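You operate a simulated robot arm through the tools that you are given. There is no shell and no other tool.

You are at the controls of a simulated robot arm. One attempt, no reset.

## Task
Pump 2 strokes of herb sauce into the blue turntable cup and set it on the white cup tray.
Fine: turn the cup under the spouts first and out again before you lift it; the other cups stay empty.

The check looks at the end state, three seconds after you hand in, the way a careful person would. Anything else that was tipped, shoved, dropped, spilled or broken makes it a failure.

## Robot
A 7-joint arm with a two-finger parallel gripper, fixed in place. Base frame: the origin is at the foot of the arm, x ahead of it, y to its left, z up; the work surface is at about z = 0.86. Units: m, rad, N and s.
With the tool pointing down near the work surface it reaches from about 0.3 to 0.7 m from the base axis. Its first joint turns from -1.152 to 1.152 rad. Payload 1.57 kg.
Tool frame: the origin (TCP) lies between the finger pads and is the grasp point; the fingertips stand 0.03 m ahead of it; z points along the fingers, y is the line along which they close. Largest opening 0.11 m; finger width 0.024, thickness 0.012; the body of the gripper, 0.048 by 0.112 m, starts 0.078 m behind the TCP.
Orientation is told as [roll, pitch, yaw] about the base's x, y, z axes, in that order, counted from this pose: with the fingers straight down and closing along the base's y, the tool's x points along the base's -x, its y along +y and its z along -z.

## Interface
- The arm moves only by the tool step_arm. Its argument "plan" is a list of rows, each a list of 3 entries, a list of its own where there are three numbers: the opening, from 0 (shut) to 1 (fully open), then the shift along the tool's x, y, z in m, then the turn, a rotation vector about the tool's x, y, z in rad. In form: [[fingers, [tx, ty, tz], [rx, ry, rz]], ...]. A call has 1 to 20 rows; each row is the pose to reach, as a shift and turn from the pose commanded when the call began, along the tool's axes at that moment. Each row takes 0.2 s and may step no farther than 0.05 m and 0.15 rad from the row before; otherwise, or with a gripper value out of range, the whole call is refused. Where a pose cannot be reached the arm comes as near as it can. A force on the tool above 40 N (or 10 N above the force at the start of the call, whichever is more), or a blocked arm, ends the call early, and 0.2 s more pass. The fingers move at their own pace (about 0.108 m/s each) and stop on an object; they squeeze with about 31 N. The grip force told is the motor's: it shows also when the fingers shut on nothing. Time passes only in rows, and 0.2 s behind the last, so rows that repeat a pose let the fingers close. It gives the time, the measured TCP pose, the force on the tool (base axes), the opening and the grip force at its end, in the units of the frame above (readings bear some noise), with the torque about the TCP (base axes, N m) and any sound that the robot's microphone picked up.
- Cameras (640 x 400 px; columns grow to the right, rows downward): "scene" is fixed at [0.1648, -0.3931, 1.4017]; the picture's right is [0.77, -0.64, 0.00], its down [-0.36, -0.43, -0.83] and it looks along [0.53, 0.63, -0.56] (base axes); focal length 275 px, centre (320, 200). "wrist" rides on the gripper at [0.07, 0.016, -0.141] in the tool frame; the picture's right is [-0.23, 0.97, 0.00], its down [-0.86, -0.20, -0.48] and it looks along [-0.47, -0.11, 0.88] (tool axes); focal length 222 px, centre (320, 200).
- snapshot(camera): a new picture of that camera. It takes no simulated time.
- measure_at(camera, pixels): for up to 12 pixels [column, row] of the newest picture of that camera ("zoom" is the newest enlarged one), the place [x, y, z] in the base frame of the surface seen there, good to about 0.002 m. It takes no simulated time.
- zoom(camera, box): a new picture of the part [left, top, right, bottom] of that camera's present view, enlarged. It takes no simulated time.
- job_done(): hands the job in; it is judged then, once.

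Open the gripper and draw the arm clear of the work before you hand the job in, unless the task says otherwise.

The tools are called after "Call:" by a JSON object that holds its "fn" and its "kwargs". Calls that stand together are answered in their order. step_arm: Moves the arm, as the interface text tells. Its arguments: {"type":"object","properties":{"plan":{"type":"array","items":{"type":"array"}}},"required":["plan"]} The other tools are called the same way: snapshot (camera) takes a picture; measure_at (camera, pixels) gives the place of the surface under pixels of a picture; zoom (camera, box) takes an enlarged picture of a part of a camera's view; job_done () hands the job in.

At the start:

```text
time_s: 0.0
eef_pos: [0.362, -0.0063, 1.1842]
tool_rot: [-0.001, 0.001, -0.001]
contact_force: [0.0, 0.4, 0.5]
wrist_torque: [-0.02, -0.01, -0.03]
finger_gap: 0.11
finger_force: 0.1
```

scene: 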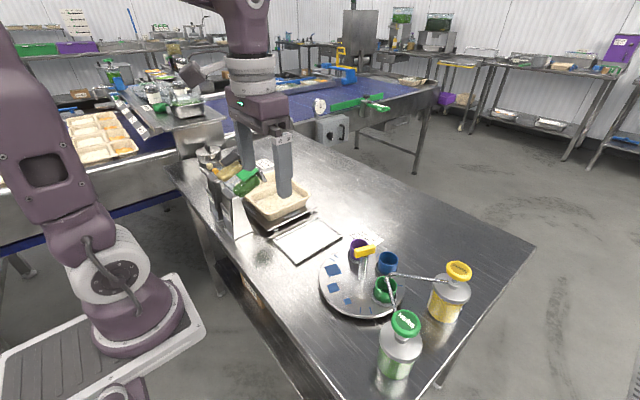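
wrist: 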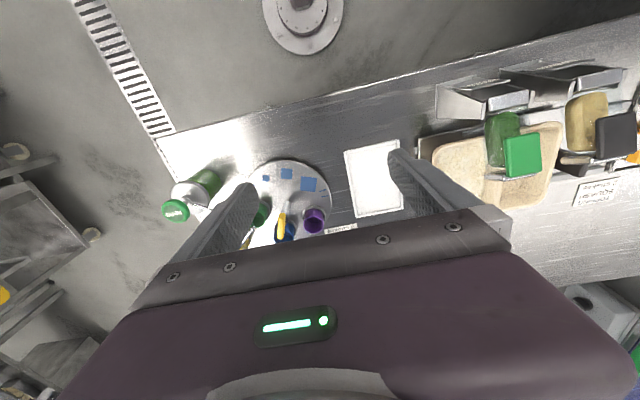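

The scene shows a turntable near (362,285) with purple, blue and green cups, a yellow handle at (365,252), and two pump bottles (herb, green at (402,345); yellow at (450,290)). I zoom in to see details.

Call:
{"fn": "zoom", "kwargs": {"camera": "scene", "box": [300, 220, 500, 390]}}

Call:
{"fn": "zoom", "kwargs": {"camera": "wrist", "box": [150, 120, 430, 270]}}

```text
2.35 times, centred on (400, 305) of scene
```

zoom: 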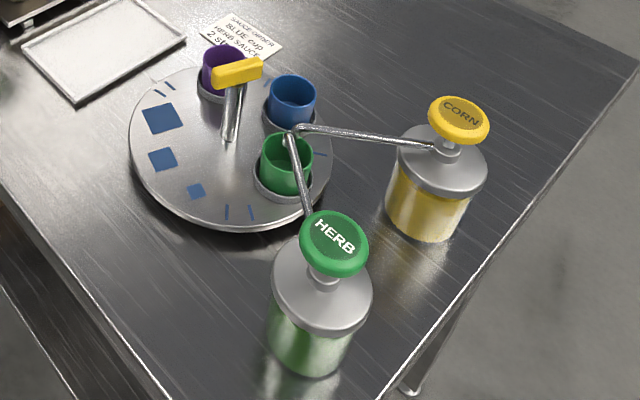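

```text
2.29 times, centred on (290, 195) of wrist
```

zoom: 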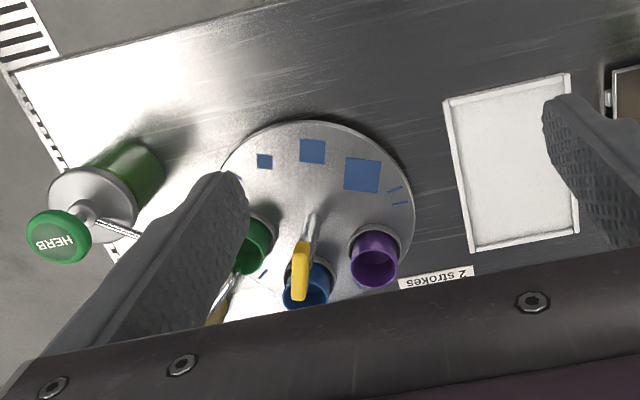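

The spouts from both bottles meet at about zoom (292,132), close to the green cup; the turntable has a yellow-gripped lever. I measure key points in the scene zoom by re-zooming scene first.

Call:
{"fn": "zoom", "kwargs": {"camera": "scene", "box": [310, 225, 430, 320]}}

```text
4.21 times, centred on (370, 272) of scene
```

zoom: 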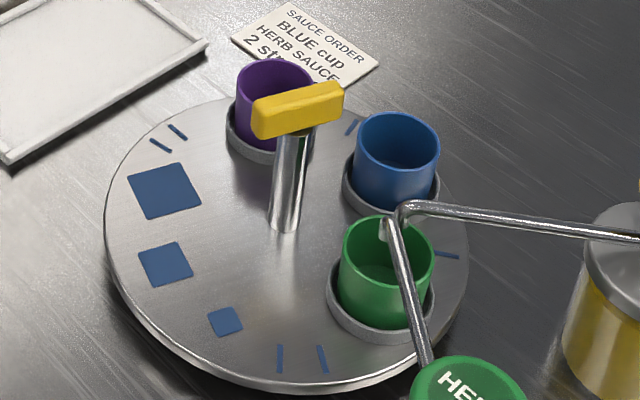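

This clear view shows a T-handle (yellow bar) on the centre post at zoom (285,225), cups in holders, and the spout tips near (390,230) and (405,215). I measure them.

Call:
{"fn": "measure_at", "kwargs": {"camera": "zoom", "pixels": [[284, 228], [262, 120], [335, 97], [297, 110], [398, 115], [398, 155], [440, 135], [357, 135], [388, 226], [406, 208], [380, 275], [345, 245]]}}

Call:
{"fn": "measure_at", "kwargs": {"camera": "zoom", "pixels": [[105, 225], [469, 250], [285, 388], [220, 100], [165, 190], [165, 262], [225, 322], [272, 62], [272, 90], [386, 240], [410, 320], [600, 237]]}}

Call:
{"fn": "measure_at", "kwargs": {"camera": "scene", "pixels": [[405, 322], [392, 318], [418, 325], [404, 336], [400, 350], [395, 375], [459, 271], [460, 280], [446, 310], [307, 240], [274, 238], [340, 237]]}}

```text
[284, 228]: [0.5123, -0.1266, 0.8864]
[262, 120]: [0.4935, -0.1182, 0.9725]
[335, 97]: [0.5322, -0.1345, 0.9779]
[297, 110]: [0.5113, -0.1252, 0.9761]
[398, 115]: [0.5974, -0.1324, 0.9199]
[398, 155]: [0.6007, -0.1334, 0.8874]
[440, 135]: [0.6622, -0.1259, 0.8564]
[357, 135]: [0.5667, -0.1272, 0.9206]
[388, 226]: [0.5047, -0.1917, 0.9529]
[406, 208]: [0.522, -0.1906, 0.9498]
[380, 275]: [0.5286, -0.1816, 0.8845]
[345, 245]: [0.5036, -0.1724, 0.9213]
```

```text
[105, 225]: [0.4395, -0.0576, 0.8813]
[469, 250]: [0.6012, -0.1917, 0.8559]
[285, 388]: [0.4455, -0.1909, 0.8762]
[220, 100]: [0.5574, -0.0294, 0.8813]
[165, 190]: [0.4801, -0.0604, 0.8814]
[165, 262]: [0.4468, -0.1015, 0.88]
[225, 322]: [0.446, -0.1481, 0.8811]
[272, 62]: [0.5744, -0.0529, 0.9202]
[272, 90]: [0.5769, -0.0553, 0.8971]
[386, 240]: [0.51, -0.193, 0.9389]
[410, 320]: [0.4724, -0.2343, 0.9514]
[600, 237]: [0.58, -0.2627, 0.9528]
```

```text
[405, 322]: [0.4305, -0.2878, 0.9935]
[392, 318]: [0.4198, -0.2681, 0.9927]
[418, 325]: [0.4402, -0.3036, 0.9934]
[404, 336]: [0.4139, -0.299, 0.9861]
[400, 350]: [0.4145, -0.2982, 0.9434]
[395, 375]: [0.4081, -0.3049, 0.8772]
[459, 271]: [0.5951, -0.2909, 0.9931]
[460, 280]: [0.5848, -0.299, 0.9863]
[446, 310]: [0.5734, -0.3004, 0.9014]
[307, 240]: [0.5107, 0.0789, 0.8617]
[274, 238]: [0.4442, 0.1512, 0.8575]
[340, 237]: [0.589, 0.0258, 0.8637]
```

The centre of the turntable appears near (0.51,-0.12) and spouts end near (0.51,-0.19). I zoom further into the cups and spouts for accurate positions.

Call:
{"fn": "zoom", "kwargs": {"camera": "scene", "box": [365, 245, 415, 310]}}

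```text
6.15 times, centred on (390, 278) of scene
```

zoom: 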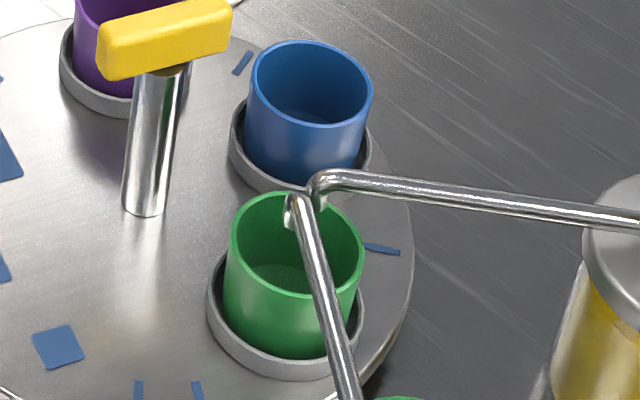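

Call:
{"fn": "measure_at", "kwargs": {"camera": "zoom", "pixels": [[251, 80], [371, 95], [312, 42], [318, 125], [312, 117], [232, 225], [362, 258], [266, 195], [295, 297], [287, 280], [292, 215], [320, 195]]}}

Call:
{"fn": "measure_at", "kwargs": {"camera": "zoom", "pixels": [[242, 62], [382, 250], [138, 392], [198, 392], [145, 212], [125, 208], [165, 210], [236, 150], [300, 188], [210, 300], [280, 370], [308, 110]]}}

```text
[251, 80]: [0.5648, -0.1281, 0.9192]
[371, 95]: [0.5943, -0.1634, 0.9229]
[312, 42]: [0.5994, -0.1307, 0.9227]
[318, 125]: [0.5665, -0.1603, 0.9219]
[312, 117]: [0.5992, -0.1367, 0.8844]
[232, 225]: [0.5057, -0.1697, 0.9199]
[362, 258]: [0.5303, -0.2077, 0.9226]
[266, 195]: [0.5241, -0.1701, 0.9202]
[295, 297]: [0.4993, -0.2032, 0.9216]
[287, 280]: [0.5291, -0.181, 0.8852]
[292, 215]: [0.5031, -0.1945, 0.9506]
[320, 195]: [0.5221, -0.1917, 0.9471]
```

```text
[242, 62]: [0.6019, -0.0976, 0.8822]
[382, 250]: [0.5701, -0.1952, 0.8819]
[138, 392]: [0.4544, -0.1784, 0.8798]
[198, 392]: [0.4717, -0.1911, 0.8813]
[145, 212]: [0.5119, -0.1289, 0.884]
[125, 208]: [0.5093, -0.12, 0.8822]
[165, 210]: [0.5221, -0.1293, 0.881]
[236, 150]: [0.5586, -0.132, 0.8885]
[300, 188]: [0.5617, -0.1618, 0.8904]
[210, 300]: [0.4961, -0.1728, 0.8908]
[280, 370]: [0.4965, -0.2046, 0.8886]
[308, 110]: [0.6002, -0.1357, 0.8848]
```

Blue cup centre ≈ (0.581,-0.146), green ≈ (0.516,-0.188) presently under the spouts (~(0.513,-0.192)), post ≈ (0.517,-0.122). I measure the yellow bar's corners in this zoom, then approach above.

Call:
{"fn": "measure_at", "kwargs": {"camera": "zoom", "pixels": [[102, 35], [108, 76], [226, 4], [226, 46], [165, 60], [165, 20], [160, 8], [130, 28], [200, 8], [145, 75], [180, 70]]}}

Call:
{"fn": "zoom", "kwargs": {"camera": "scene", "box": [340, 230, 400, 268]}}

```text
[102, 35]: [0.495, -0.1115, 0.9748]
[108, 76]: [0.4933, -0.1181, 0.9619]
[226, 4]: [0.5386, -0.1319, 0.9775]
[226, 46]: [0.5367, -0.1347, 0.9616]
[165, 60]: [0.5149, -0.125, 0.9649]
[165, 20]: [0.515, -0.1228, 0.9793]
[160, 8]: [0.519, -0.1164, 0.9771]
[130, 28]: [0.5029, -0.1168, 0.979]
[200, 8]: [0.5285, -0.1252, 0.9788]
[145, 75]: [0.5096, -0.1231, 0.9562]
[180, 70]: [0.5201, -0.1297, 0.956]
```

```text
10.53 times, centred on (370, 249) of scene
```

zoom: 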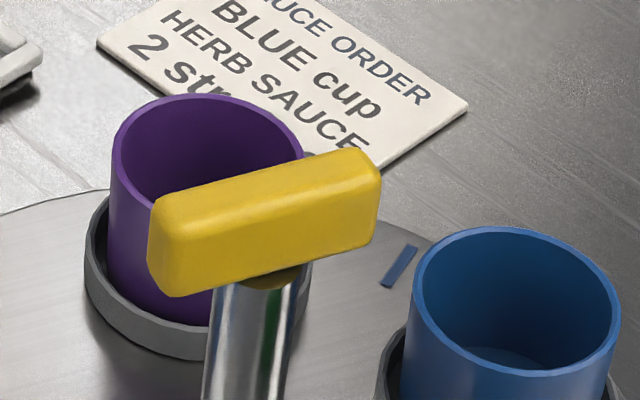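

The bar runs from (0.493,-0.115) to (0.538,-0.132), centre (0.517,-0.122), top z 0.979, angle about -21°. I move above it with the fingers at half opening and yaw -0.37.

Call:
{"fn": "step_arm", "kwargs": {"plan": [[0.6, [-0.022, -0.0165, 0.01], [0, 0, 0.052]], [0.5, [-0.044, -0.033, 0.02], [0, 0, 0.104]], [0.5, [-0.066, -0.0495, 0.035], [0, 0, 0.156]], [0.5, [-0.088, -0.066, 0.055], [0, 0, 0.208]], [0.5, [-0.11, -0.0825, 0.075], [0, 0, 0.26]], [0.5, [-0.132, -0.099, 0.095], [0, 0, 0.312]], [0.5, [-0.155, -0.1157, 0.114], [0, 0, 0.366]], [0.5, [-0.155, -0.1157, 0.114], [0, 0, 0.366]]]}}

```text
time_s: 1.8
eef_pos: [0.5176, -0.1239, 1.0685]
tool_rot: [0.0, -0.001, -0.367]
contact_force: [-0.1, 0.3, 0.1]
wrist_torque: [-0.01, 0.0, 0.02]
finger_gap: 0.0552
finger_force: 0.1
```

The arm is at (0.5176,-0.1239,1.0685), yaw -0.367. I check alignment with the bar in both cameras before descending.

Call:
{"fn": "snapshot", "kwargs": {"camera": "wrist"}}

Call:
{"fn": "zoom", "kwargs": {"camera": "scene", "box": [300, 180, 440, 310]}}

```text
taken
```

wrist: 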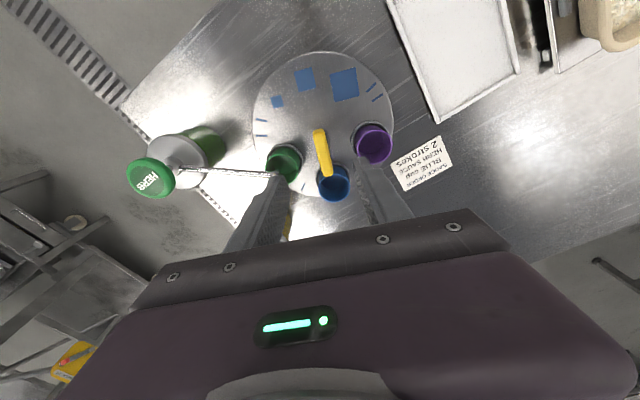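

```text
3.08 times, centred on (370, 245) of scene
```

zoom: 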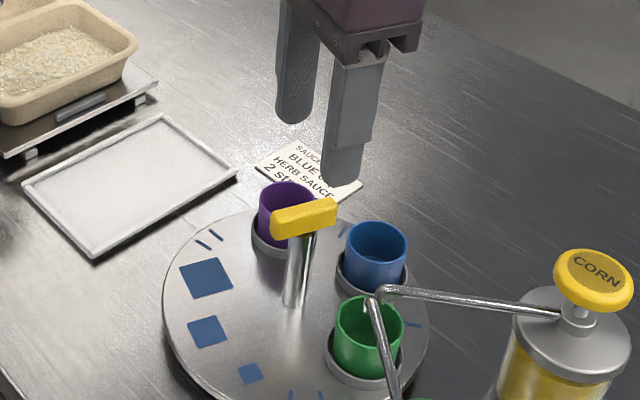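

The bar at wrist (322,150) lies between the fingers. I measure it and the disc from the wrist camera to refine the axis.

Call:
{"fn": "measure_at", "kwargs": {"camera": "wrist", "pixels": [[319, 133], [329, 170], [322, 150], [318, 140], [327, 150], [253, 122], [393, 102], [322, 51], [283, 173], [334, 187], [373, 150], [192, 170]]}}

Call:
{"fn": "zoom", "kwargs": {"camera": "wrist", "box": [230, 40, 420, 220]}}

```text
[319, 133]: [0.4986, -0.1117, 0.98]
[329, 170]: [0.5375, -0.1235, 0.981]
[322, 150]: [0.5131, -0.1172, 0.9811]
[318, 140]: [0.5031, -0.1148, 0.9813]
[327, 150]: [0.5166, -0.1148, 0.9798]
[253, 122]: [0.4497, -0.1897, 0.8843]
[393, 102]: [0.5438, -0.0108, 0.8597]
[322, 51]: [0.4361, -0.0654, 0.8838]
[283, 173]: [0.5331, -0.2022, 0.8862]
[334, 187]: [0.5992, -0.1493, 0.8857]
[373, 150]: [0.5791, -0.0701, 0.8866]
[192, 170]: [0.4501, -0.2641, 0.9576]
```

```text
2.22 times, centred on (325, 130) of wrist
```

zoom: 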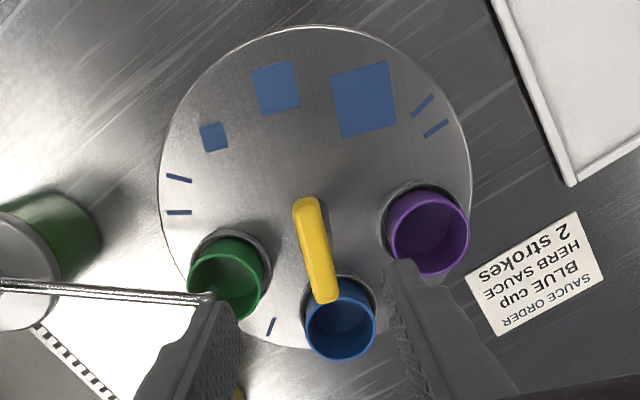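

Axis estimates agree at about (0.517,-0.121). I descend to TCP z ≈ 0.986 with gap 0.055 straddling the bar, without closing yet.

Call:
{"fn": "step_arm", "kwargs": {"plan": [[0.5, [0, 0.001, 0.02], [0, 0, 0]], [0.5, [0, 0.001, 0.04], [0, 0, 0]], [0.5, [0, 0.001, 0.06], [0, 0, 0]], [0.5, [0, 0.001, 0.075], [0, 0, 0]], [0.5, [0, 0.001, 0.083], [0, 0, 0]], [0.5, [0, 0.001, 0.083], [0, 0, 0]]]}}

```text
time_s: 3.2
eef_pos: [0.5177, -0.1215, 0.9877]
tool_rot: [0.0, 0.0, -0.367]
contact_force: [-0.8, -0.3, -0.5]
wrist_torque: [0.0, -0.01, 0.04]
finger_gap: 0.0548
finger_force: 0.1
```

TCP is at (0.5177,-0.1215,0.9877) with no contact. I check the scene around the fingers and bar before closing.

Call:
{"fn": "zoom", "kwargs": {"camera": "scene", "box": [310, 190, 430, 310]}}

Call:
{"fn": "zoom", "kwargs": {"camera": "wrist", "box": [200, 60, 440, 240]}}

```text
3.33 times, centred on (370, 250) of scene
```

zoom: 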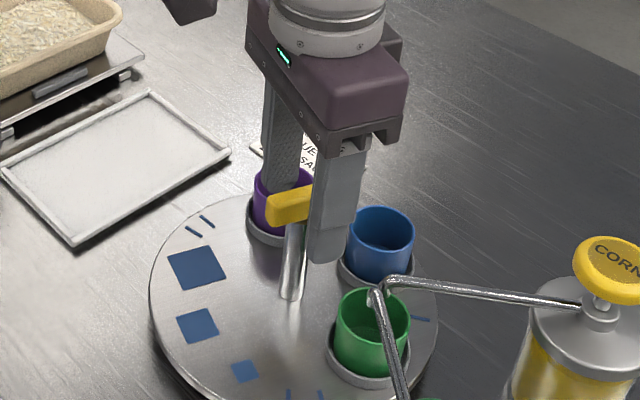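

```text
2.22 times, centred on (320, 150) of wrist
```

zoom: 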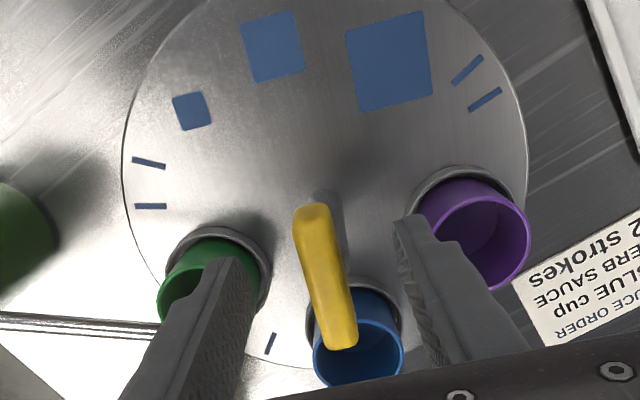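

The bar is centred between the fingers (bar at wrist-zoom (325,275)). I close on it, holding pose.

Call:
{"fn": "step_arm", "kwargs": {"plan": [[0.3, [0, 0, 0], [0, 0, 0]], [0.15, [0, 0, 0], [0, 0, 0]], [0.05, [0, 0, 0], [0, 0, 0]], [0.05, [0, 0, 0], [0, 0, 0]]]}}

```text
time_s: 4.2
eef_pos: [0.5184, -0.1188, 0.987]
tool_rot: [0.002, -0.001, -0.365]
contact_force: [6.4, 17.3, -0.8]
wrist_torque: [0.48, -0.24, -0.02]
finger_gap: 0.0177
finger_force: 32.0
```

The bar is gripped (gap 0.0177) with a side force of about 18 N, so the true bar centre is ~3 mm further along tool +y. I shift the command 3 mm to relieve it.

Call:
{"fn": "step_arm", "kwargs": {"plan": [[0.05, [0, 0.0015, 0], [0, 0, 0]], [0.05, [0, 0.0028, 0], [0, 0, 0]], [0.05, [0, 0.0028, 0], [0, 0, 0]]]}}

```text
time_s: 5.0
eef_pos: [0.5189, -0.1188, 0.9858]
tool_rot: [-0.001, 0.0, -0.367]
contact_force: [8.8, 3.2, -11.3]
wrist_torque: [0.14, -0.16, -0.02]
finger_gap: 0.0179
finger_force: 32.2
```

Force dropped to about 9 N lateral. I begin turning the handle clockwise (tool +z) slowly, 0.3 rad, and watch the forces.

Call:
{"fn": "step_arm", "kwargs": {"plan": [[0.05, [0.0, 0, 0], [0, 0, 0.04]], [0.05, [0.0, 0, 0], [0, 0, 0.09]], [0.05, [0.0, 0, 0], [0, 0, 0.14]], [0.05, [0.0, 0, 0], [0, 0, 0.19]], [0.05, [0.0, 0, 0], [0, 0, 0.24]], [0.05, [0.0, 0, 0], [0, 0, 0.28]], [0.05, [0.0, 0, 0], [0, 0, 0.3]]]}}

```text
time_s: 6.6
eef_pos: [0.518, -0.1179, 0.9872]
tool_rot: [0.0, 0.001, -0.666]
contact_force: [6.1, -7.7, -9.4]
wrist_torque: [0.11, 0.02, 0.04]
finger_gap: 0.0176
finger_force: 32.5
```

Yaw is now -0.666 with moderate forces. I check that the turntable followed.

Call:
{"fn": "zoom", "kwargs": {"camera": "scene", "box": [310, 190, 430, 320]}}

```text
3.08 times, centred on (370, 255) of scene
```

zoom: 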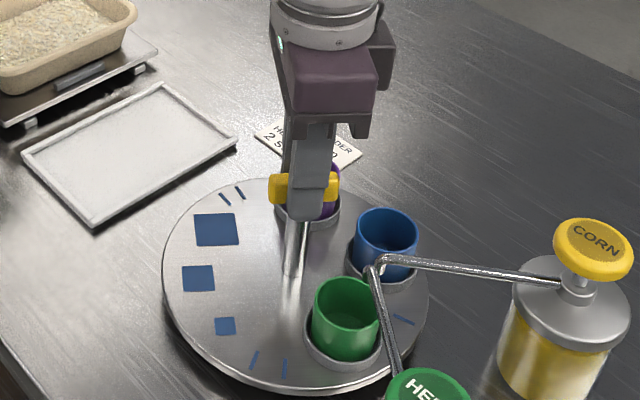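

The turntable followed. I continue turning by another 0.6 rad with a small position correction to relieve the side force.

Call:
{"fn": "step_arm", "kwargs": {"plan": [[0.05, [-0.001, 0, 0], [0, 0, 0.04]], [0.05, [-0.001, 0, 0], [0, 0, 0.09]], [0.05, [-0.001, 0, 0], [0, 0, 0.14]], [0.05, [-0.001, 0, 0], [0, 0, 0.19]], [0.05, [-0.001, 0, 0], [0, 0, 0.24]], [0.05, [-0.001, 0, 0], [0, 0, 0.29]], [0.05, [-0.001, 0, 0], [0, 0, 0.34]], [0.05, [-0.001, 0, 0], [0, 0, 0.39]], [0.05, [-0.001, 0, 0], [0, 0, 0.44]], [0.05, [-0.001, 0, 0], [0, 0, 0.49]], [0.05, [-0.001, 0, 0], [0, 0, 0.54]], [0.05, [-0.001, 0, 0], [0, 0, 0.58]], [0.05, [-0.001, 0, 0], [0, 0, 0.6]]]}}

```text
time_s: 9.4
eef_pos: [0.5184, -0.1176, 0.9869]
tool_rot: [-0.001, 0.001, -1.267]
contact_force: [-7.4, 4.3, -1.8]
wrist_torque: [-0.51, -0.1, 0.0]
finger_gap: 0.0178
finger_force: 32.6
```

Yaw -1.267 with small forces. I turn 0.26 rad more, then look at where blue sits relative to the spouts.

Call:
{"fn": "step_arm", "kwargs": {"plan": [[0.05, [0, 0, 0], [0, 0, 0.04]], [0.05, [0, 0, 0], [0, 0, 0.09]], [0.05, [0, 0, 0], [0, 0, 0.14]], [0.05, [0, 0, 0], [0, 0, 0.19]], [0.05, [0, 0, 0], [0, 0, 0.24]], [0.05, [0, 0, 0], [0, 0, 0.27]], [0.05, [0, 0, 0], [0, 0, 0.27]]]}}

Call:
{"fn": "zoom", "kwargs": {"camera": "scene", "box": [345, 235, 425, 320]}}

```text
time_s: 11.0
eef_pos: [0.5207, -0.1182, 0.9867]
tool_rot: [0.002, 0.0, -1.536]
contact_force: [10.7, 3.1, -3.6]
wrist_torque: [-0.1, -0.33, -0.02]
finger_gap: 0.0175
finger_force: 32.4
```

```text
4.71 times, centred on (385, 278) of scene
```

zoom: 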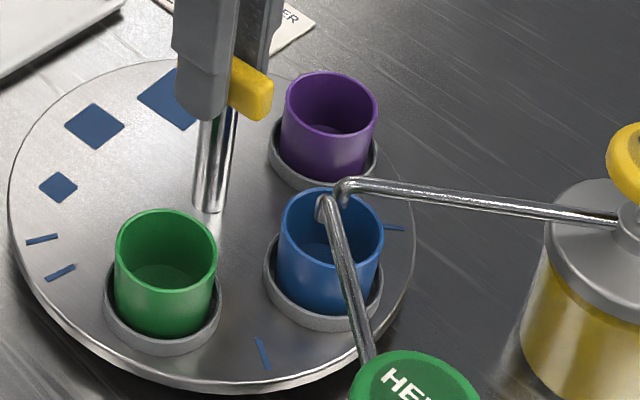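

Blue is now almost under the spouts (rim centred at zoom (332,228), spout tips (322,205) and (343,190)). I measure to compare.

Call:
{"fn": "measure_at", "kwargs": {"camera": "zoom", "pixels": [[281, 222], [382, 238], [318, 189], [328, 262], [321, 200], [320, 215], [343, 188], [343, 205], [117, 245], [216, 250], [165, 211], [165, 279]]}}

Call:
{"fn": "zoom", "kwargs": {"camera": "scene", "box": [372, 262, 402, 284]}}

```text
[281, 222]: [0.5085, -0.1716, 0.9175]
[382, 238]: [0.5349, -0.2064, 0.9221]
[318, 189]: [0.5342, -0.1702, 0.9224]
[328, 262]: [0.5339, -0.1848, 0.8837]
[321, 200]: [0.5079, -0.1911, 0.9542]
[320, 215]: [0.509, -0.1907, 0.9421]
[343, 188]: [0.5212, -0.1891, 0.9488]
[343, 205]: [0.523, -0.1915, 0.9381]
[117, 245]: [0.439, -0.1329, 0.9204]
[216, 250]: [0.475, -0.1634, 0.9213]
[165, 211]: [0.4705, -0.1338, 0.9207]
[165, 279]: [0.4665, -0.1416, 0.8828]
```

```text
16.00 times, centred on (387, 273) of scene
```

zoom: 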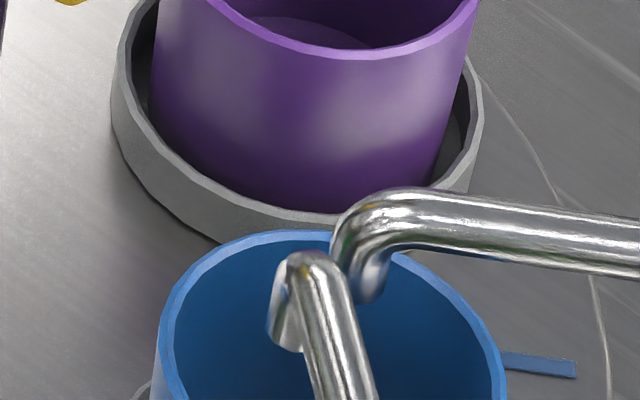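

The blue cup centre is ≈ (0.5217,-0.189) and herb spout tip ≈ (0.510,-0.189), so I turn about 0.1 rad more to centre it.

Call:
{"fn": "step_arm", "kwargs": {"plan": [[0.05, [0, 0, 0], [0, 0, 0.04]], [0.05, [0, 0, 0], [0, 0, 0.08]], [0.05, [0, 0, 0], [0, 0, 0.11]], [0.05, [0, 0, 0], [0, 0, 0.11]]]}}

Call:
{"fn": "zoom", "kwargs": {"camera": "scene", "box": [355, 245, 415, 305]}}

```text
time_s: 12.0
eef_pos: [0.5198, -0.1184, 0.9872]
tool_rot: [0.003, 0.002, -1.646]
contact_force: [13.2, 9.6, 11.1]
wrist_torque: [0.05, -0.33, 0.05]
finger_gap: 0.0179
finger_force: 32.6
```

```text
6.67 times, centred on (385, 275) of scene
```

zoom: 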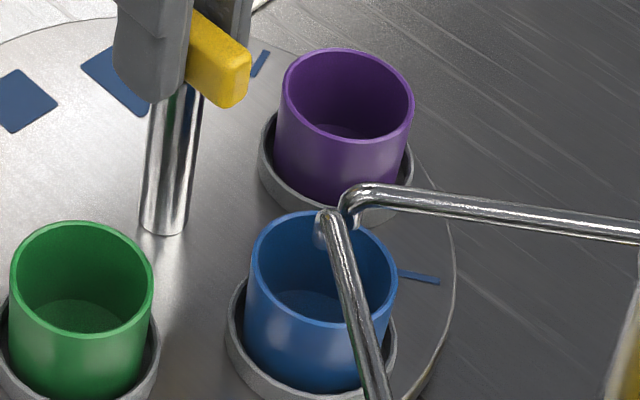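

Call:
{"fn": "measure_at", "kwargs": {"camera": "zoom", "pixels": [[248, 255], [395, 285], [290, 214], [322, 322], [320, 222], [320, 240], [350, 205], [352, 222], [283, 85], [411, 110]]}}

```text
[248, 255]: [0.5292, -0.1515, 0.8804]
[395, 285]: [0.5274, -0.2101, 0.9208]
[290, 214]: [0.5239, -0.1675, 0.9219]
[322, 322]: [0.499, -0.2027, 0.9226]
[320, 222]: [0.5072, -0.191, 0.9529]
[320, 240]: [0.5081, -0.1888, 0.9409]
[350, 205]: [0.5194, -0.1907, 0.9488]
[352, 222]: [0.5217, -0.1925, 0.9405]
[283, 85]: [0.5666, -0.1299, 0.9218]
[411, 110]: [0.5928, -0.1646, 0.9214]
```

Blue is now centred at ≈ (0.513,-0.189), matching where green was, with the herb tip at ≈ (0.5085,-0.189). I release the handle and rise.

Call:
{"fn": "step_arm", "kwargs": {"plan": [[0.25, [0, 0, 0], [0, 0, 0]], [0.45, [0, 0, 0], [0, 0, 0]], [0.45, [0, 0, 0], [0, 0, 0]], [0.45, [0, 0, -0.015], [0, 0, 0]], [0.45, [0, 0, -0.04], [0, 0, 0]], [0.45, [0, 0, -0.075], [0, 0, 0]], [0.45, [0, 0, -0.11], [0, 0, 0]]]}}

Call:
{"fn": "snapshot", "kwargs": {"camera": "scene"}}

Call:
{"fn": "zoom", "kwargs": {"camera": "scene", "box": [355, 245, 415, 305]}}

Call:
{"fn": "snapshot", "kwargs": {"camera": "wrist"}}

```text
time_s: 13.6
eef_pos: [0.5202, -0.1211, 1.0976]
tool_rot: [-0.001, 0.0, -1.646]
contact_force: [-0.7, -0.1, -0.3]
wrist_torque: [0.0, -0.01, 0.02]
finger_gap: 0.0498
finger_force: 0.2
```

```text
taken
```

scene: 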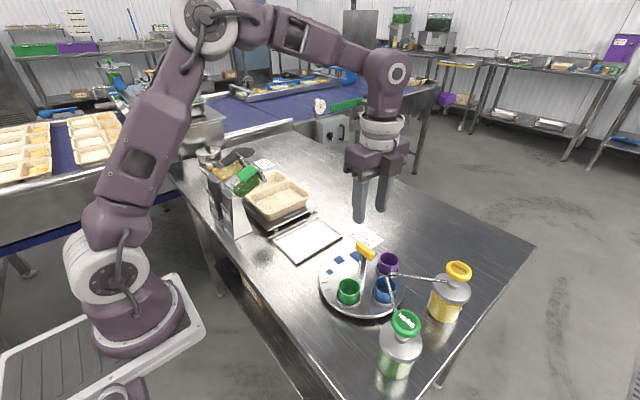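

```text
6.67 times, centred on (385, 275) of scene
```

zoom: 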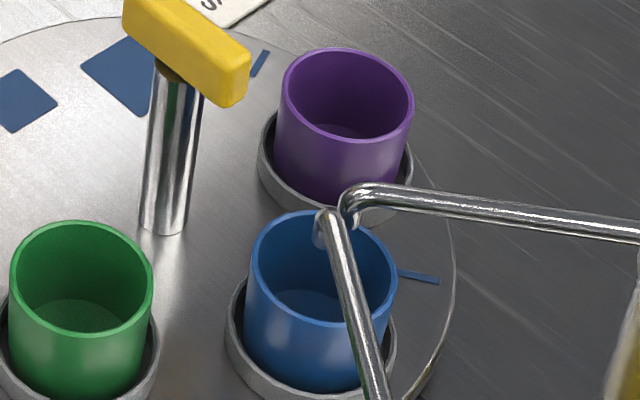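

```text
taken
```

wrist: 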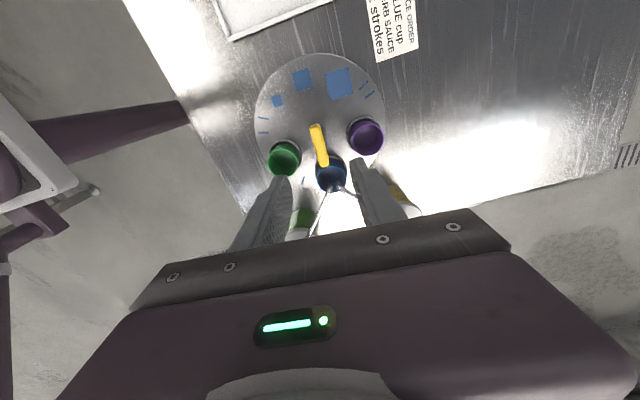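

Released cleanly; blue stays under the spouts. Now I zoom on the herb pump head at scene (405,322) to measure its centre.

Call:
{"fn": "zoom", "kwargs": {"camera": "scene", "box": [370, 295, 440, 385]}}

```text
4.44 times, centred on (405, 340) of scene
```

zoom: 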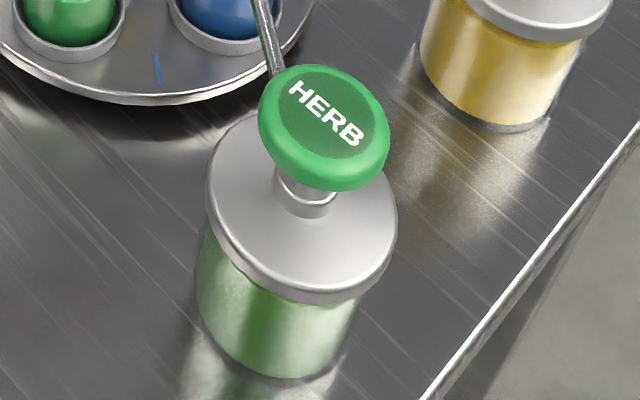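

Call:
{"fn": "measure_at", "kwargs": {"camera": "zoom", "pixels": [[325, 118], [280, 90], [370, 145], [345, 80], [300, 145], [265, 110], [388, 150], [310, 188], [305, 208], [295, 240], [320, 70], [310, 163]]}}

```text
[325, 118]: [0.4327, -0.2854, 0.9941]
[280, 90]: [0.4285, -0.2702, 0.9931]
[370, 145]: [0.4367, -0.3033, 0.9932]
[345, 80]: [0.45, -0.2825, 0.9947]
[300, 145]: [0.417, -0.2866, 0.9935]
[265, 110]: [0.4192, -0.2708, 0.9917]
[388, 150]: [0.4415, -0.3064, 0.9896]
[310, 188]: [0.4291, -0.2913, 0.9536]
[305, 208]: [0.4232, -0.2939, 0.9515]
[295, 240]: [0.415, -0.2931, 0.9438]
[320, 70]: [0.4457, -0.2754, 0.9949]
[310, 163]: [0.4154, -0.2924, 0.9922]
```

Herb head centre ≈ (0.431,-0.288), top z ≈ 0.9945, radius ≈ 0.02. I move over it at height with the fingers shut, to verify before pressing.

Call:
{"fn": "step_arm", "kwargs": {"plan": [[0.2, [-0.029, -0.0127, 0], [0, 0, 0]], [0.0, [-0.058, -0.0253, 0], [0, 0, 0]], [0.0, [-0.087, -0.038, 0], [0, 0, 0]], [0.0, [-0.116, -0.0506, 0], [0, 0, 0]], [0.0, [-0.145, -0.0633, 0], [0, 0, 0]], [0.0, [-0.1742, -0.0759, 0], [0, 0, 0]], [0.0, [-0.1742, -0.0759, 0.02], [0, 0, 0]], [0.0, [-0.1742, -0.0759, 0.045], [0, 0, 0]], [0.0, [-0.1742, -0.0759, 0.045], [0, 0, 0]]]}}

Call:
{"fn": "zoom", "kwargs": {"camera": "scene", "box": [350, 240, 460, 380]}}

Call:
{"fn": "snapshot", "kwargs": {"camera": "wrist"}}

```text
time_s: 15.6
eef_pos: [0.4306, -0.2882, 1.0524]
tool_rot: [-0.001, 0.0, -1.646]
contact_force: [-0.3, -0.2, -0.1]
wrist_torque: [-0.03, -0.01, 0.02]
finger_gap: 0.0
finger_force: 21.4
```

```text
2.86 times, centred on (405, 310) of scene
```

zoom: 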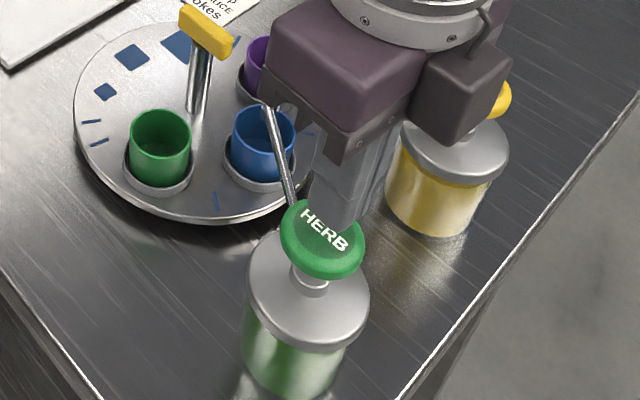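

```text
taken
```

wrist: 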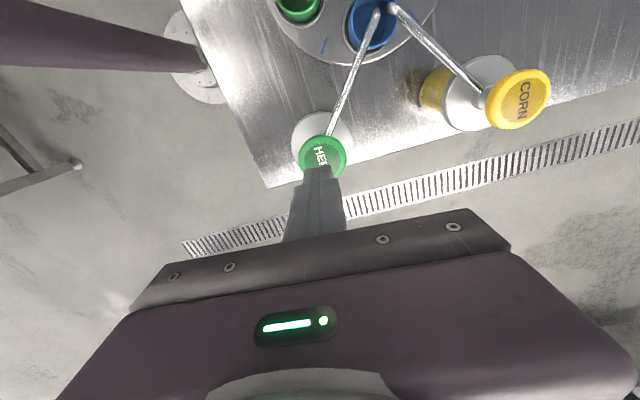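

The tips are ~28 mm above the head. I measure the head's rim in the wrist view to verify the centring.

Call:
{"fn": "zoom", "kwargs": {"camera": "wrist", "box": [280, 100, 370, 190]}}

Call:
{"fn": "measure_at", "kwargs": {"camera": "wrist", "pixels": [[302, 158], [344, 155], [323, 138], [323, 150], [305, 165], [342, 168]]}}

```text
4.44 times, centred on (325, 145) of wrist
```

zoom: 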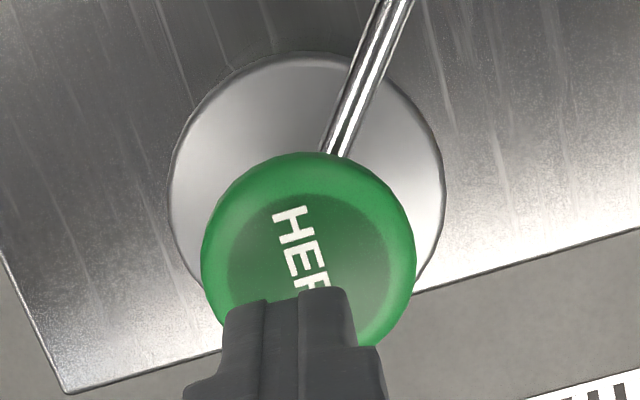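

```text
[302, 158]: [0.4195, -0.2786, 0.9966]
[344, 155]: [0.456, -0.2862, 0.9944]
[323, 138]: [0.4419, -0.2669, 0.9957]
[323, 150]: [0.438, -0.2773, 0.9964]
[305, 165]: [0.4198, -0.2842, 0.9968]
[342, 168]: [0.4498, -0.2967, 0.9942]
```

The head's centre is a few mm toward +x of my tip, so I shift 3 mm and press down in one steady stroke, up to 28 mm past contact (the call ends early if it bottoms).

Call:
{"fn": "step_arm", "kwargs": {"plan": [[0.0, [0.0015, 0.003, 0.01], [0, 0, 0]], [0.0, [0.0015, 0.003, 0.02], [0, 0, 0]], [0.0, [0.0015, 0.003, 0.027], [0, 0, 0]], [0.0, [0.0015, 0.003, 0.032], [0, 0, 0]], [0.0, [0.0015, 0.003, 0.037], [0, 0, 0]], [0.0, [0.0015, 0.003, 0.042], [0, 0, 0]], [0.0, [0.0015, 0.003, 0.046], [0, 0, 0]], [0.0, [0.0015, 0.003, 0.05], [0, 0, 0]], [0.0, [0.0015, 0.003, 0.053], [0, 0, 0]], [0.0, [0.0015, 0.003, 0.056], [0, 0, 0]]]}}

Call:
{"fn": "zoom", "kwargs": {"camera": "scene", "box": [350, 240, 460, 380]}}

```text
time_s: 17.2
eef_pos: [0.4337, -0.2844, 1.0122]
tool_rot: [0.004, -0.003, -1.646]
contact_force: [-6.1, 8.3, 27.7]
wrist_torque: [0.24, 0.21, -0.03]
finger_gap: 0.0
finger_force: 21.8
stopped in row 7: the force on the tool passed its limit at 47 N (the readings are from after the stop); the commanded pose is now the measured one
```

```text
2.86 times, centred on (405, 310) of scene
```

zoom: 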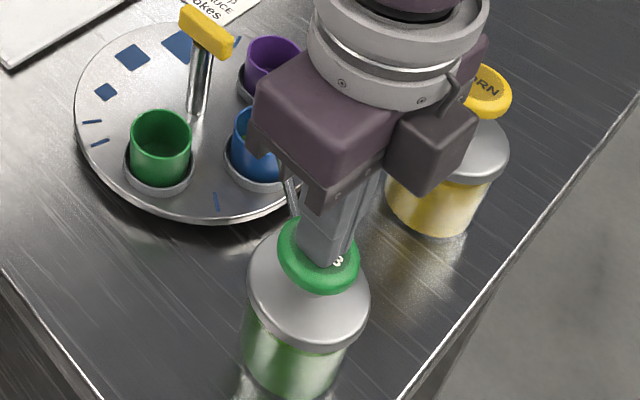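

The head went down ~12.5 mm and then stopped with 47 N. I nudge 2 mm further within the same stroke to confirm it is bottomed.

Call:
{"fn": "step_arm", "kwargs": {"plan": [[0.0, [0, 0, 0.001], [0, 0, 0]], [0.0, [0, 0, 0.002], [0, 0, 0]]]}}

Call:
{"fn": "zoom", "kwargs": {"camera": "scene", "box": [365, 280, 445, 350]}}

```text
time_s: 17.6
eef_pos: [0.4337, -0.2861, 1.012]
tool_rot: [0.005, -0.001, -1.645]
contact_force: [-6.5, 7.7, 24.6]
wrist_torque: [0.28, 0.23, 0.0]
finger_gap: 0.0
finger_force: 21.1
stopped in row 2: the force on the tool passed its limit at 42 N (the readings are from after the stop); the commanded pose is now the measured one
```

```text
5.71 times, centred on (405, 315) of scene
```

zoom: 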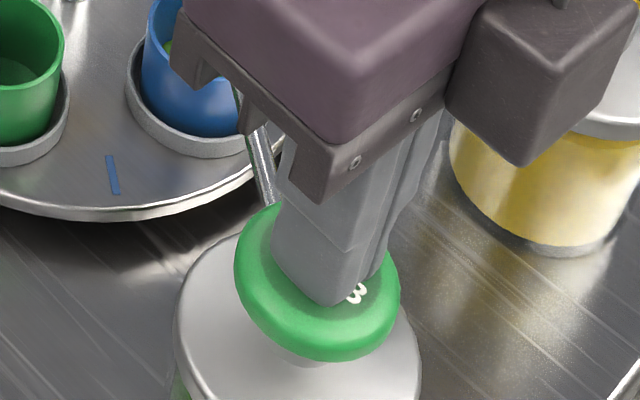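

Position unchanged at 1.012 under 42 N, so it is bottomed, and green sauce is visible in the blue cup at zoom (170,48). I raise slowly to let the head return fully.

Call:
{"fn": "step_arm", "kwargs": {"plan": [[0.0, [0, 0, -0.004], [0, 0, 0]], [0.0, [0, 0, -0.009], [0, 0, 0]], [0.0, [0, 0, -0.014], [0, 0, 0]], [0.0, [0, 0, -0.019], [0, 0, 0]], [0.0, [0, 0, -0.026], [0, 0, 0]], [0.0, [0, 0, -0.035], [0, 0, 0]], [0.0, [0, 0, -0.04], [0, 0, 0]], [0.0, [0, 0, -0.04], [0, 0, 0]]]}}

Call:
{"fn": "zoom", "kwargs": {"camera": "scene", "box": [350, 240, 460, 380]}}

Call:
{"fn": "snapshot", "kwargs": {"camera": "wrist"}}

```text
time_s: 19.4
eef_pos: [0.4338, -0.287, 1.0497]
tool_rot: [0.005, -0.001, -1.647]
contact_force: [-0.3, -0.9, 0.3]
wrist_torque: [0.0, 0.0, -0.01]
finger_gap: 0.0
finger_force: 21.2
```

```text
2.86 times, centred on (405, 310) of scene
```

zoom: 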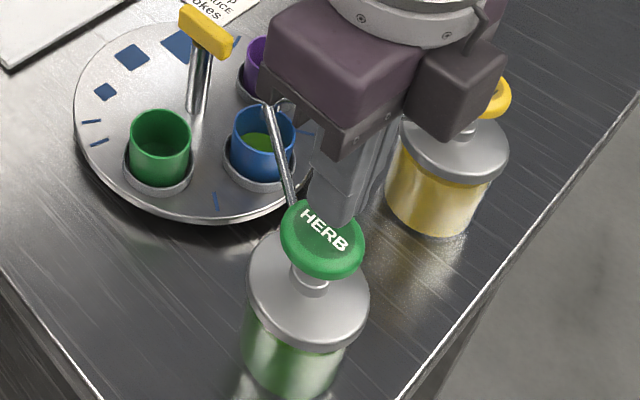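

```text
taken
```

wrist: 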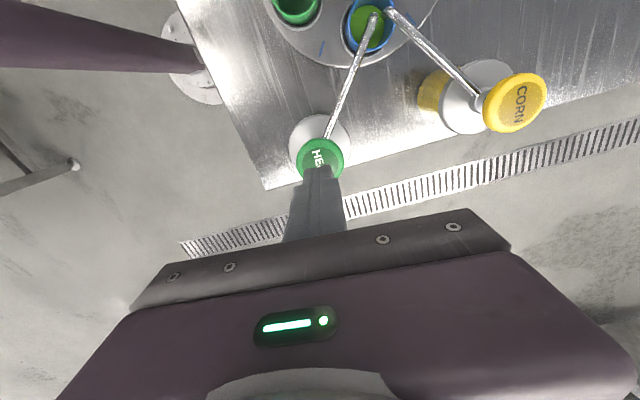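

The head returned to its top and sauce is in the blue cup. I measure the sauce level for comparison before stroke 2.

Call:
{"fn": "zoom", "kwargs": {"camera": "scene", "box": [365, 262, 405, 302]}}

```text
10.00 times, centred on (385, 282) of scene
```

zoom: 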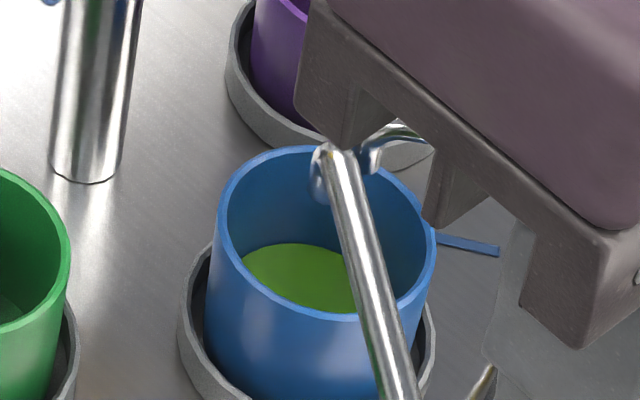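

Call:
{"fn": "measure_at", "kwargs": {"camera": "zoom", "pixels": [[300, 275], [270, 262], [330, 290], [315, 260]]}}

```text
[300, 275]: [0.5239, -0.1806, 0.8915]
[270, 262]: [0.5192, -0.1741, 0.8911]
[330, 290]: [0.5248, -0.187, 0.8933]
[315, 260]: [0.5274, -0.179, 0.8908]
```

Level is ≈ 0.891 (floor ≈ 0.8845), so one stroke is in. I make the second stroke the same way, ending on the force stop.

Call:
{"fn": "step_arm", "kwargs": {"plan": [[0.0, [0, 0, 0.01], [0, 0, 0]], [0.0, [0, 0, 0.019], [0, 0, 0]], [0.0, [0, 0, 0.024], [0, 0, 0]], [0.0, [0, 0, 0.029], [0, 0, 0]], [0.0, [0, 0, 0.034], [0, 0, 0]], [0.0, [0, 0, 0.039], [0, 0, 0]], [0.0, [0, 0, 0.043], [0, 0, 0]], [0.0, [0, 0, 0.047], [0, 0, 0]], [0.0, [0, 0, 0.05], [0, 0, 0]]]}}

Call:
{"fn": "zoom", "kwargs": {"camera": "scene", "box": [365, 262, 405, 302]}}

```text
time_s: 21.0
eef_pos: [0.4341, -0.2869, 1.0121]
tool_rot: [0.006, -0.004, -1.644]
contact_force: [-7.2, 8.2, 26.6]
wrist_torque: [0.31, 0.22, 0.01]
finger_gap: 0.0003
finger_force: 21.5
stopped in row 8: the force on the tool passed its limit at 47 N (the readings are from after the stop); the commanded pose is now the measured one
```

```text
10.00 times, centred on (385, 282) of scene
```

zoom: 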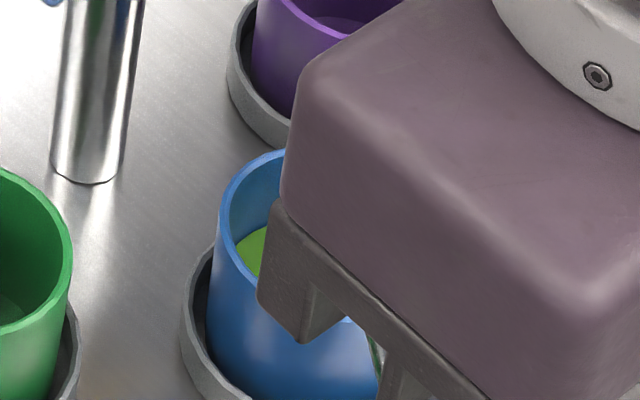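

The second stroke bottomed at the same 1.012. I hold a moment equivalent to before, then raise clear of the head, up to travel height.

Call:
{"fn": "step_arm", "kwargs": {"plan": [[0.0, [0, 0, 0], [0, 0, 0]], [0.0, [0, 0, -0.004], [0, 0, 0]], [0.0, [0, 0, -0.009], [0, 0, 0]], [0.0, [0, 0, -0.014], [0, 0, 0]], [0.0, [0, 0, -0.019], [0, 0, 0]], [0.0, [0, 0, -0.026], [0, 0, 0]], [0.0, [0, 0, -0.04], [0, 0, 0]], [0.0, [0, 0, -0.06], [0, 0, 0]], [0.0, [0, 0, -0.08], [0, 0, 0]], [0.0, [0, 0, -0.08], [0, 0, 0]]]}}

Call:
{"fn": "zoom", "kwargs": {"camera": "scene", "box": [365, 262, 405, 302]}}

```text
time_s: 23.2
eef_pos: [0.4332, -0.2866, 1.0896]
tool_rot: [0.008, -0.004, -1.647]
contact_force: [-0.2, 0.2, 0.5]
wrist_torque: [-0.02, -0.03, 0.0]
finger_gap: 0.0
finger_force: 21.4
```

```text
10.00 times, centred on (385, 282) of scene
```

zoom: 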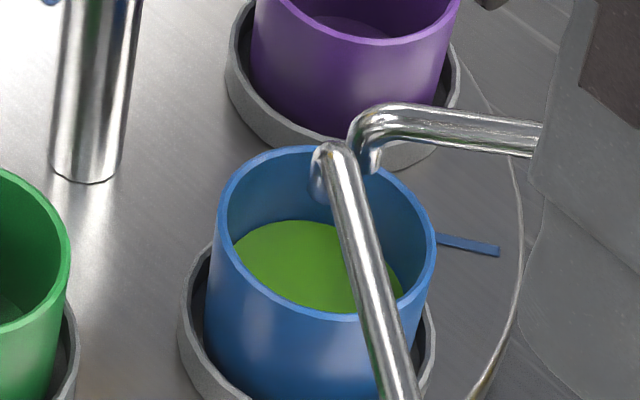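

Call:
{"fn": "measure_at", "kwargs": {"camera": "zoom", "pixels": [[300, 265], [260, 250], [330, 290], [315, 235], [15, 320], [350, 25]]}}

Call:
{"fn": "zoom", "kwargs": {"camera": "scene", "box": [310, 220, 480, 390]}}

```text
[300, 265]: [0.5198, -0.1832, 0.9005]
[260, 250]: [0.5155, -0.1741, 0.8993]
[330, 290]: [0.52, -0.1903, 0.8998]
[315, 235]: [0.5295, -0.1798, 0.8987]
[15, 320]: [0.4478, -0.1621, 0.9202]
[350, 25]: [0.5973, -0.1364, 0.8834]
```

```text
2.35 times, centred on (395, 305) of scene
```

zoom: 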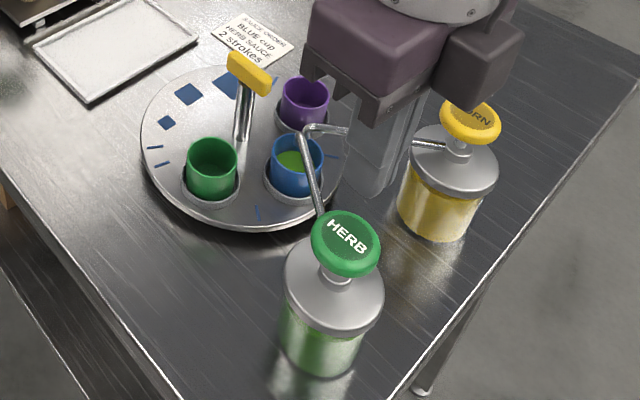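

Level rose to ≈ 0.8995 (two equal strokes), pump head is back up, other cups empty. I move back above the handle, opening the fingers to ~0.05 m.

Call:
{"fn": "step_arm", "kwargs": {"plan": [[0.0, [0.029, 0.0123, 0], [0.0006, -0.0014, 0]], [0.45, [0.0577, 0.0247, 0], [0.0011, -0.0028, 0]], [0.45, [0.0866, 0.037, 0], [0.0017, -0.0042, 0]], [0.45, [0.1154, 0.0493, 0], [0.0023, -0.0055, 0]], [0.45, [0.1443, 0.0617, 0], [0.0028, -0.0069, 0]], [0.45, [0.1731, 0.074, 0], [0.0034, -0.0083, 0]], [0.45, [0.1731, 0.074, 0.02], [0.0034, -0.0083, 0]], [0.45, [0.1731, 0.074, 0.02], [0.0034, -0.0083, 0]]]}}

Call:
{"fn": "zoom", "kwargs": {"camera": "wrist", "box": [220, 60, 420, 240]}}

Call:
{"fn": "zoom", "kwargs": {"camera": "scene", "box": [320, 190, 440, 310]}}

```text
time_s: 25.0
eef_pos: [0.5191, -0.1199, 1.0702]
tool_rot: [0.005, -0.012, -1.646]
contact_force: [-0.2, 0.3, 1.0]
wrist_torque: [0.0, 0.06, 0.01]
finger_gap: 0.0496
finger_force: 0.1
```

```text
2.22 times, centred on (320, 150) of wrist
```

zoom: 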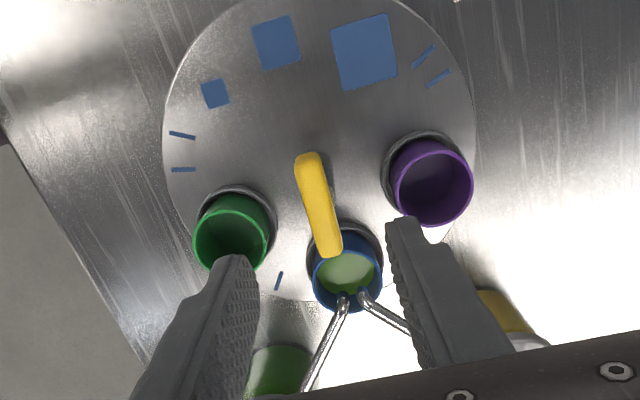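

```text
3.33 times, centred on (380, 250) of scene
```

zoom: 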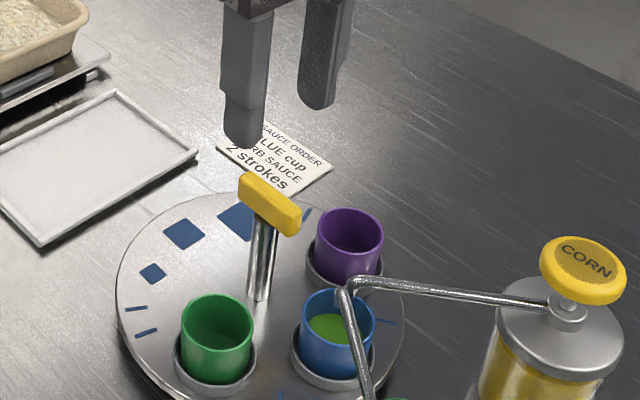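

The tilt correction went the wrong way (pitch -0.012); I now understand the convention and correct it with rx +0.005, ry +0.012 while descending to z ≈ 0.987 around the bar.

Call:
{"fn": "step_arm", "kwargs": {"plan": [[0.45, [0, 0, 0.0], [0.005, 0.012, 0]], [0.45, [0.0005, 0.001, 0.02], [0.005, 0.012, 0]], [0.45, [0.0005, 0.001, 0.04], [0.005, 0.012, 0]], [0.45, [0.0005, 0.001, 0.06], [0.005, 0.012, 0]], [0.45, [0.0005, 0.001, 0.075], [0.005, 0.012, 0]], [0.45, [0.0005, 0.001, 0.083], [0.005, 0.012, 0]], [0.45, [0.0005, 0.001, 0.083], [0.005, 0.012, 0]]]}}

Call:
{"fn": "zoom", "kwargs": {"camera": "scene", "box": [320, 190, 440, 310]}}

Call:
{"fn": "zoom", "kwargs": {"camera": "wrist", "box": [220, 60, 420, 240]}}

```text
time_s: 26.6
eef_pos: [0.5228, -0.1186, 0.9865]
tool_rot: [-0.002, 0.002, -1.645]
contact_force: [-0.1, 0.0, 0.2]
wrist_torque: [0.0, -0.04, -0.01]
finger_gap: 0.0495
finger_force: 0.1
```

```text
3.33 times, centred on (380, 250) of scene
```

zoom: 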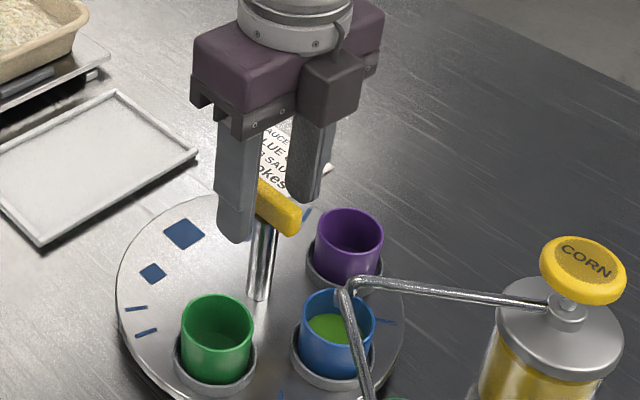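

```text
2.22 times, centred on (320, 150) of wrist
```

zoom: 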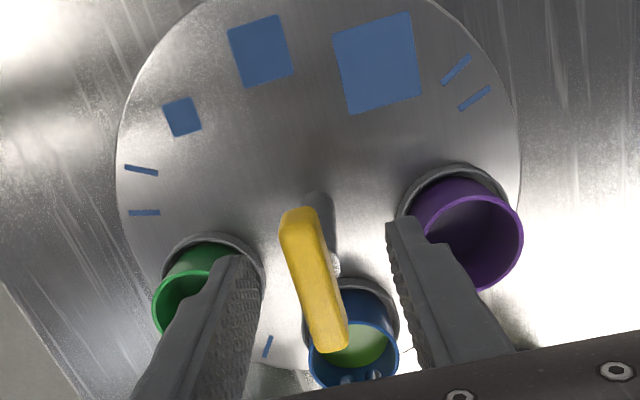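

The bar is slightly to the left (tool -y) by 1–2 mm. I shift -1.5 mm and close on it.

Call:
{"fn": "step_arm", "kwargs": {"plan": [[0.4, [0, -0.0015, 0], [0, 0, 0]], [0.25, [0, -0.0015, 0], [0, 0, 0]], [0.15, [0, -0.0015, 0], [0, 0, 0]], [0.05, [0, -0.0015, 0], [0, 0, 0]], [0.05, [0, -0.0015, 0], [0, 0, 0]]]}}

```text
time_s: 27.8
eef_pos: [0.5193, -0.1199, 0.9883]
tool_rot: [-0.001, 0.001, -1.646]
contact_force: [-4.5, 0.0, 1.8]
wrist_torque: [-0.02, 0.16, -0.01]
finger_gap: 0.0179
finger_force: 32.3
```

Gripped with only ~5 N side force. I turn the handle back counter-clockwise slowly (0.04 rad/row) by 0.7 rad first.

Call:
{"fn": "step_arm", "kwargs": {"plan": [[0.05, [0, 0, 0], [0, 0, -0.02]], [0.05, [0, 0, 0], [0, 0, -0.05]], [0.05, [0, 0, 0], [0, 0, -0.09]], [0.05, [0, 0, 0], [0, 0, -0.13]], [0.05, [0, 0, 0], [0, 0, -0.17]], [0.05, [0, 0, 0], [0, 0, -0.21]], [0.05, [0, 0, 0], [0, 0, -0.25]], [0.05, [0, 0, 0], [0, 0, -0.29]], [0.05, [0, 0, 0], [0, 0, -0.33]], [0.05, [0, 0, 0], [0, 0, -0.37]], [0.05, [0, 0, 0], [0, 0, -0.41]], [0.05, [0, 0, 0], [0, 0, -0.45]], [0.05, [0, 0, 0], [0, 0, -0.49]], [0.05, [0, 0, 0], [0, 0, -0.53]], [0.05, [0, 0, 0], [0, 0, -0.57]], [0.05, [0, 0, 0], [0, 0, -0.61]], [0.05, [0, 0, 0], [0, 0, -0.65]], [0.05, [0, 0, 0], [0, 0, -0.68]], [0.05, [0, 0, 0], [0, 0, -0.7]]]}}

Call:
{"fn": "zoom", "kwargs": {"camera": "scene", "box": [330, 220, 430, 320]}}

```text
time_s: 31.8
eef_pos: [0.5188, -0.1188, 0.9862]
tool_rot: [-0.001, 0.002, -0.946]
contact_force: [-11.0, 15.7, 7.9]
wrist_torque: [0.74, 0.49, -0.06]
finger_gap: 0.0179
finger_force: 32.7
```

```text
4.00 times, centred on (380, 270) of scene
```

zoom: 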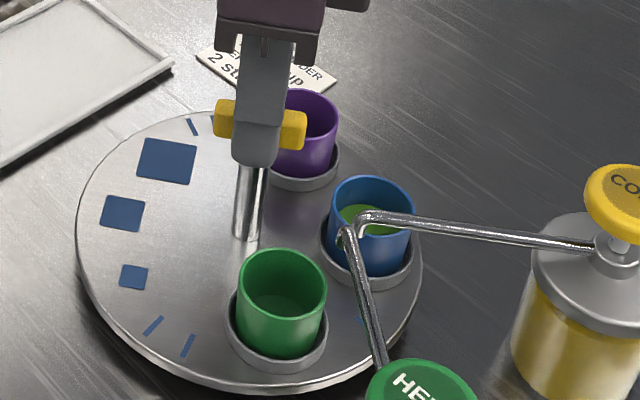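

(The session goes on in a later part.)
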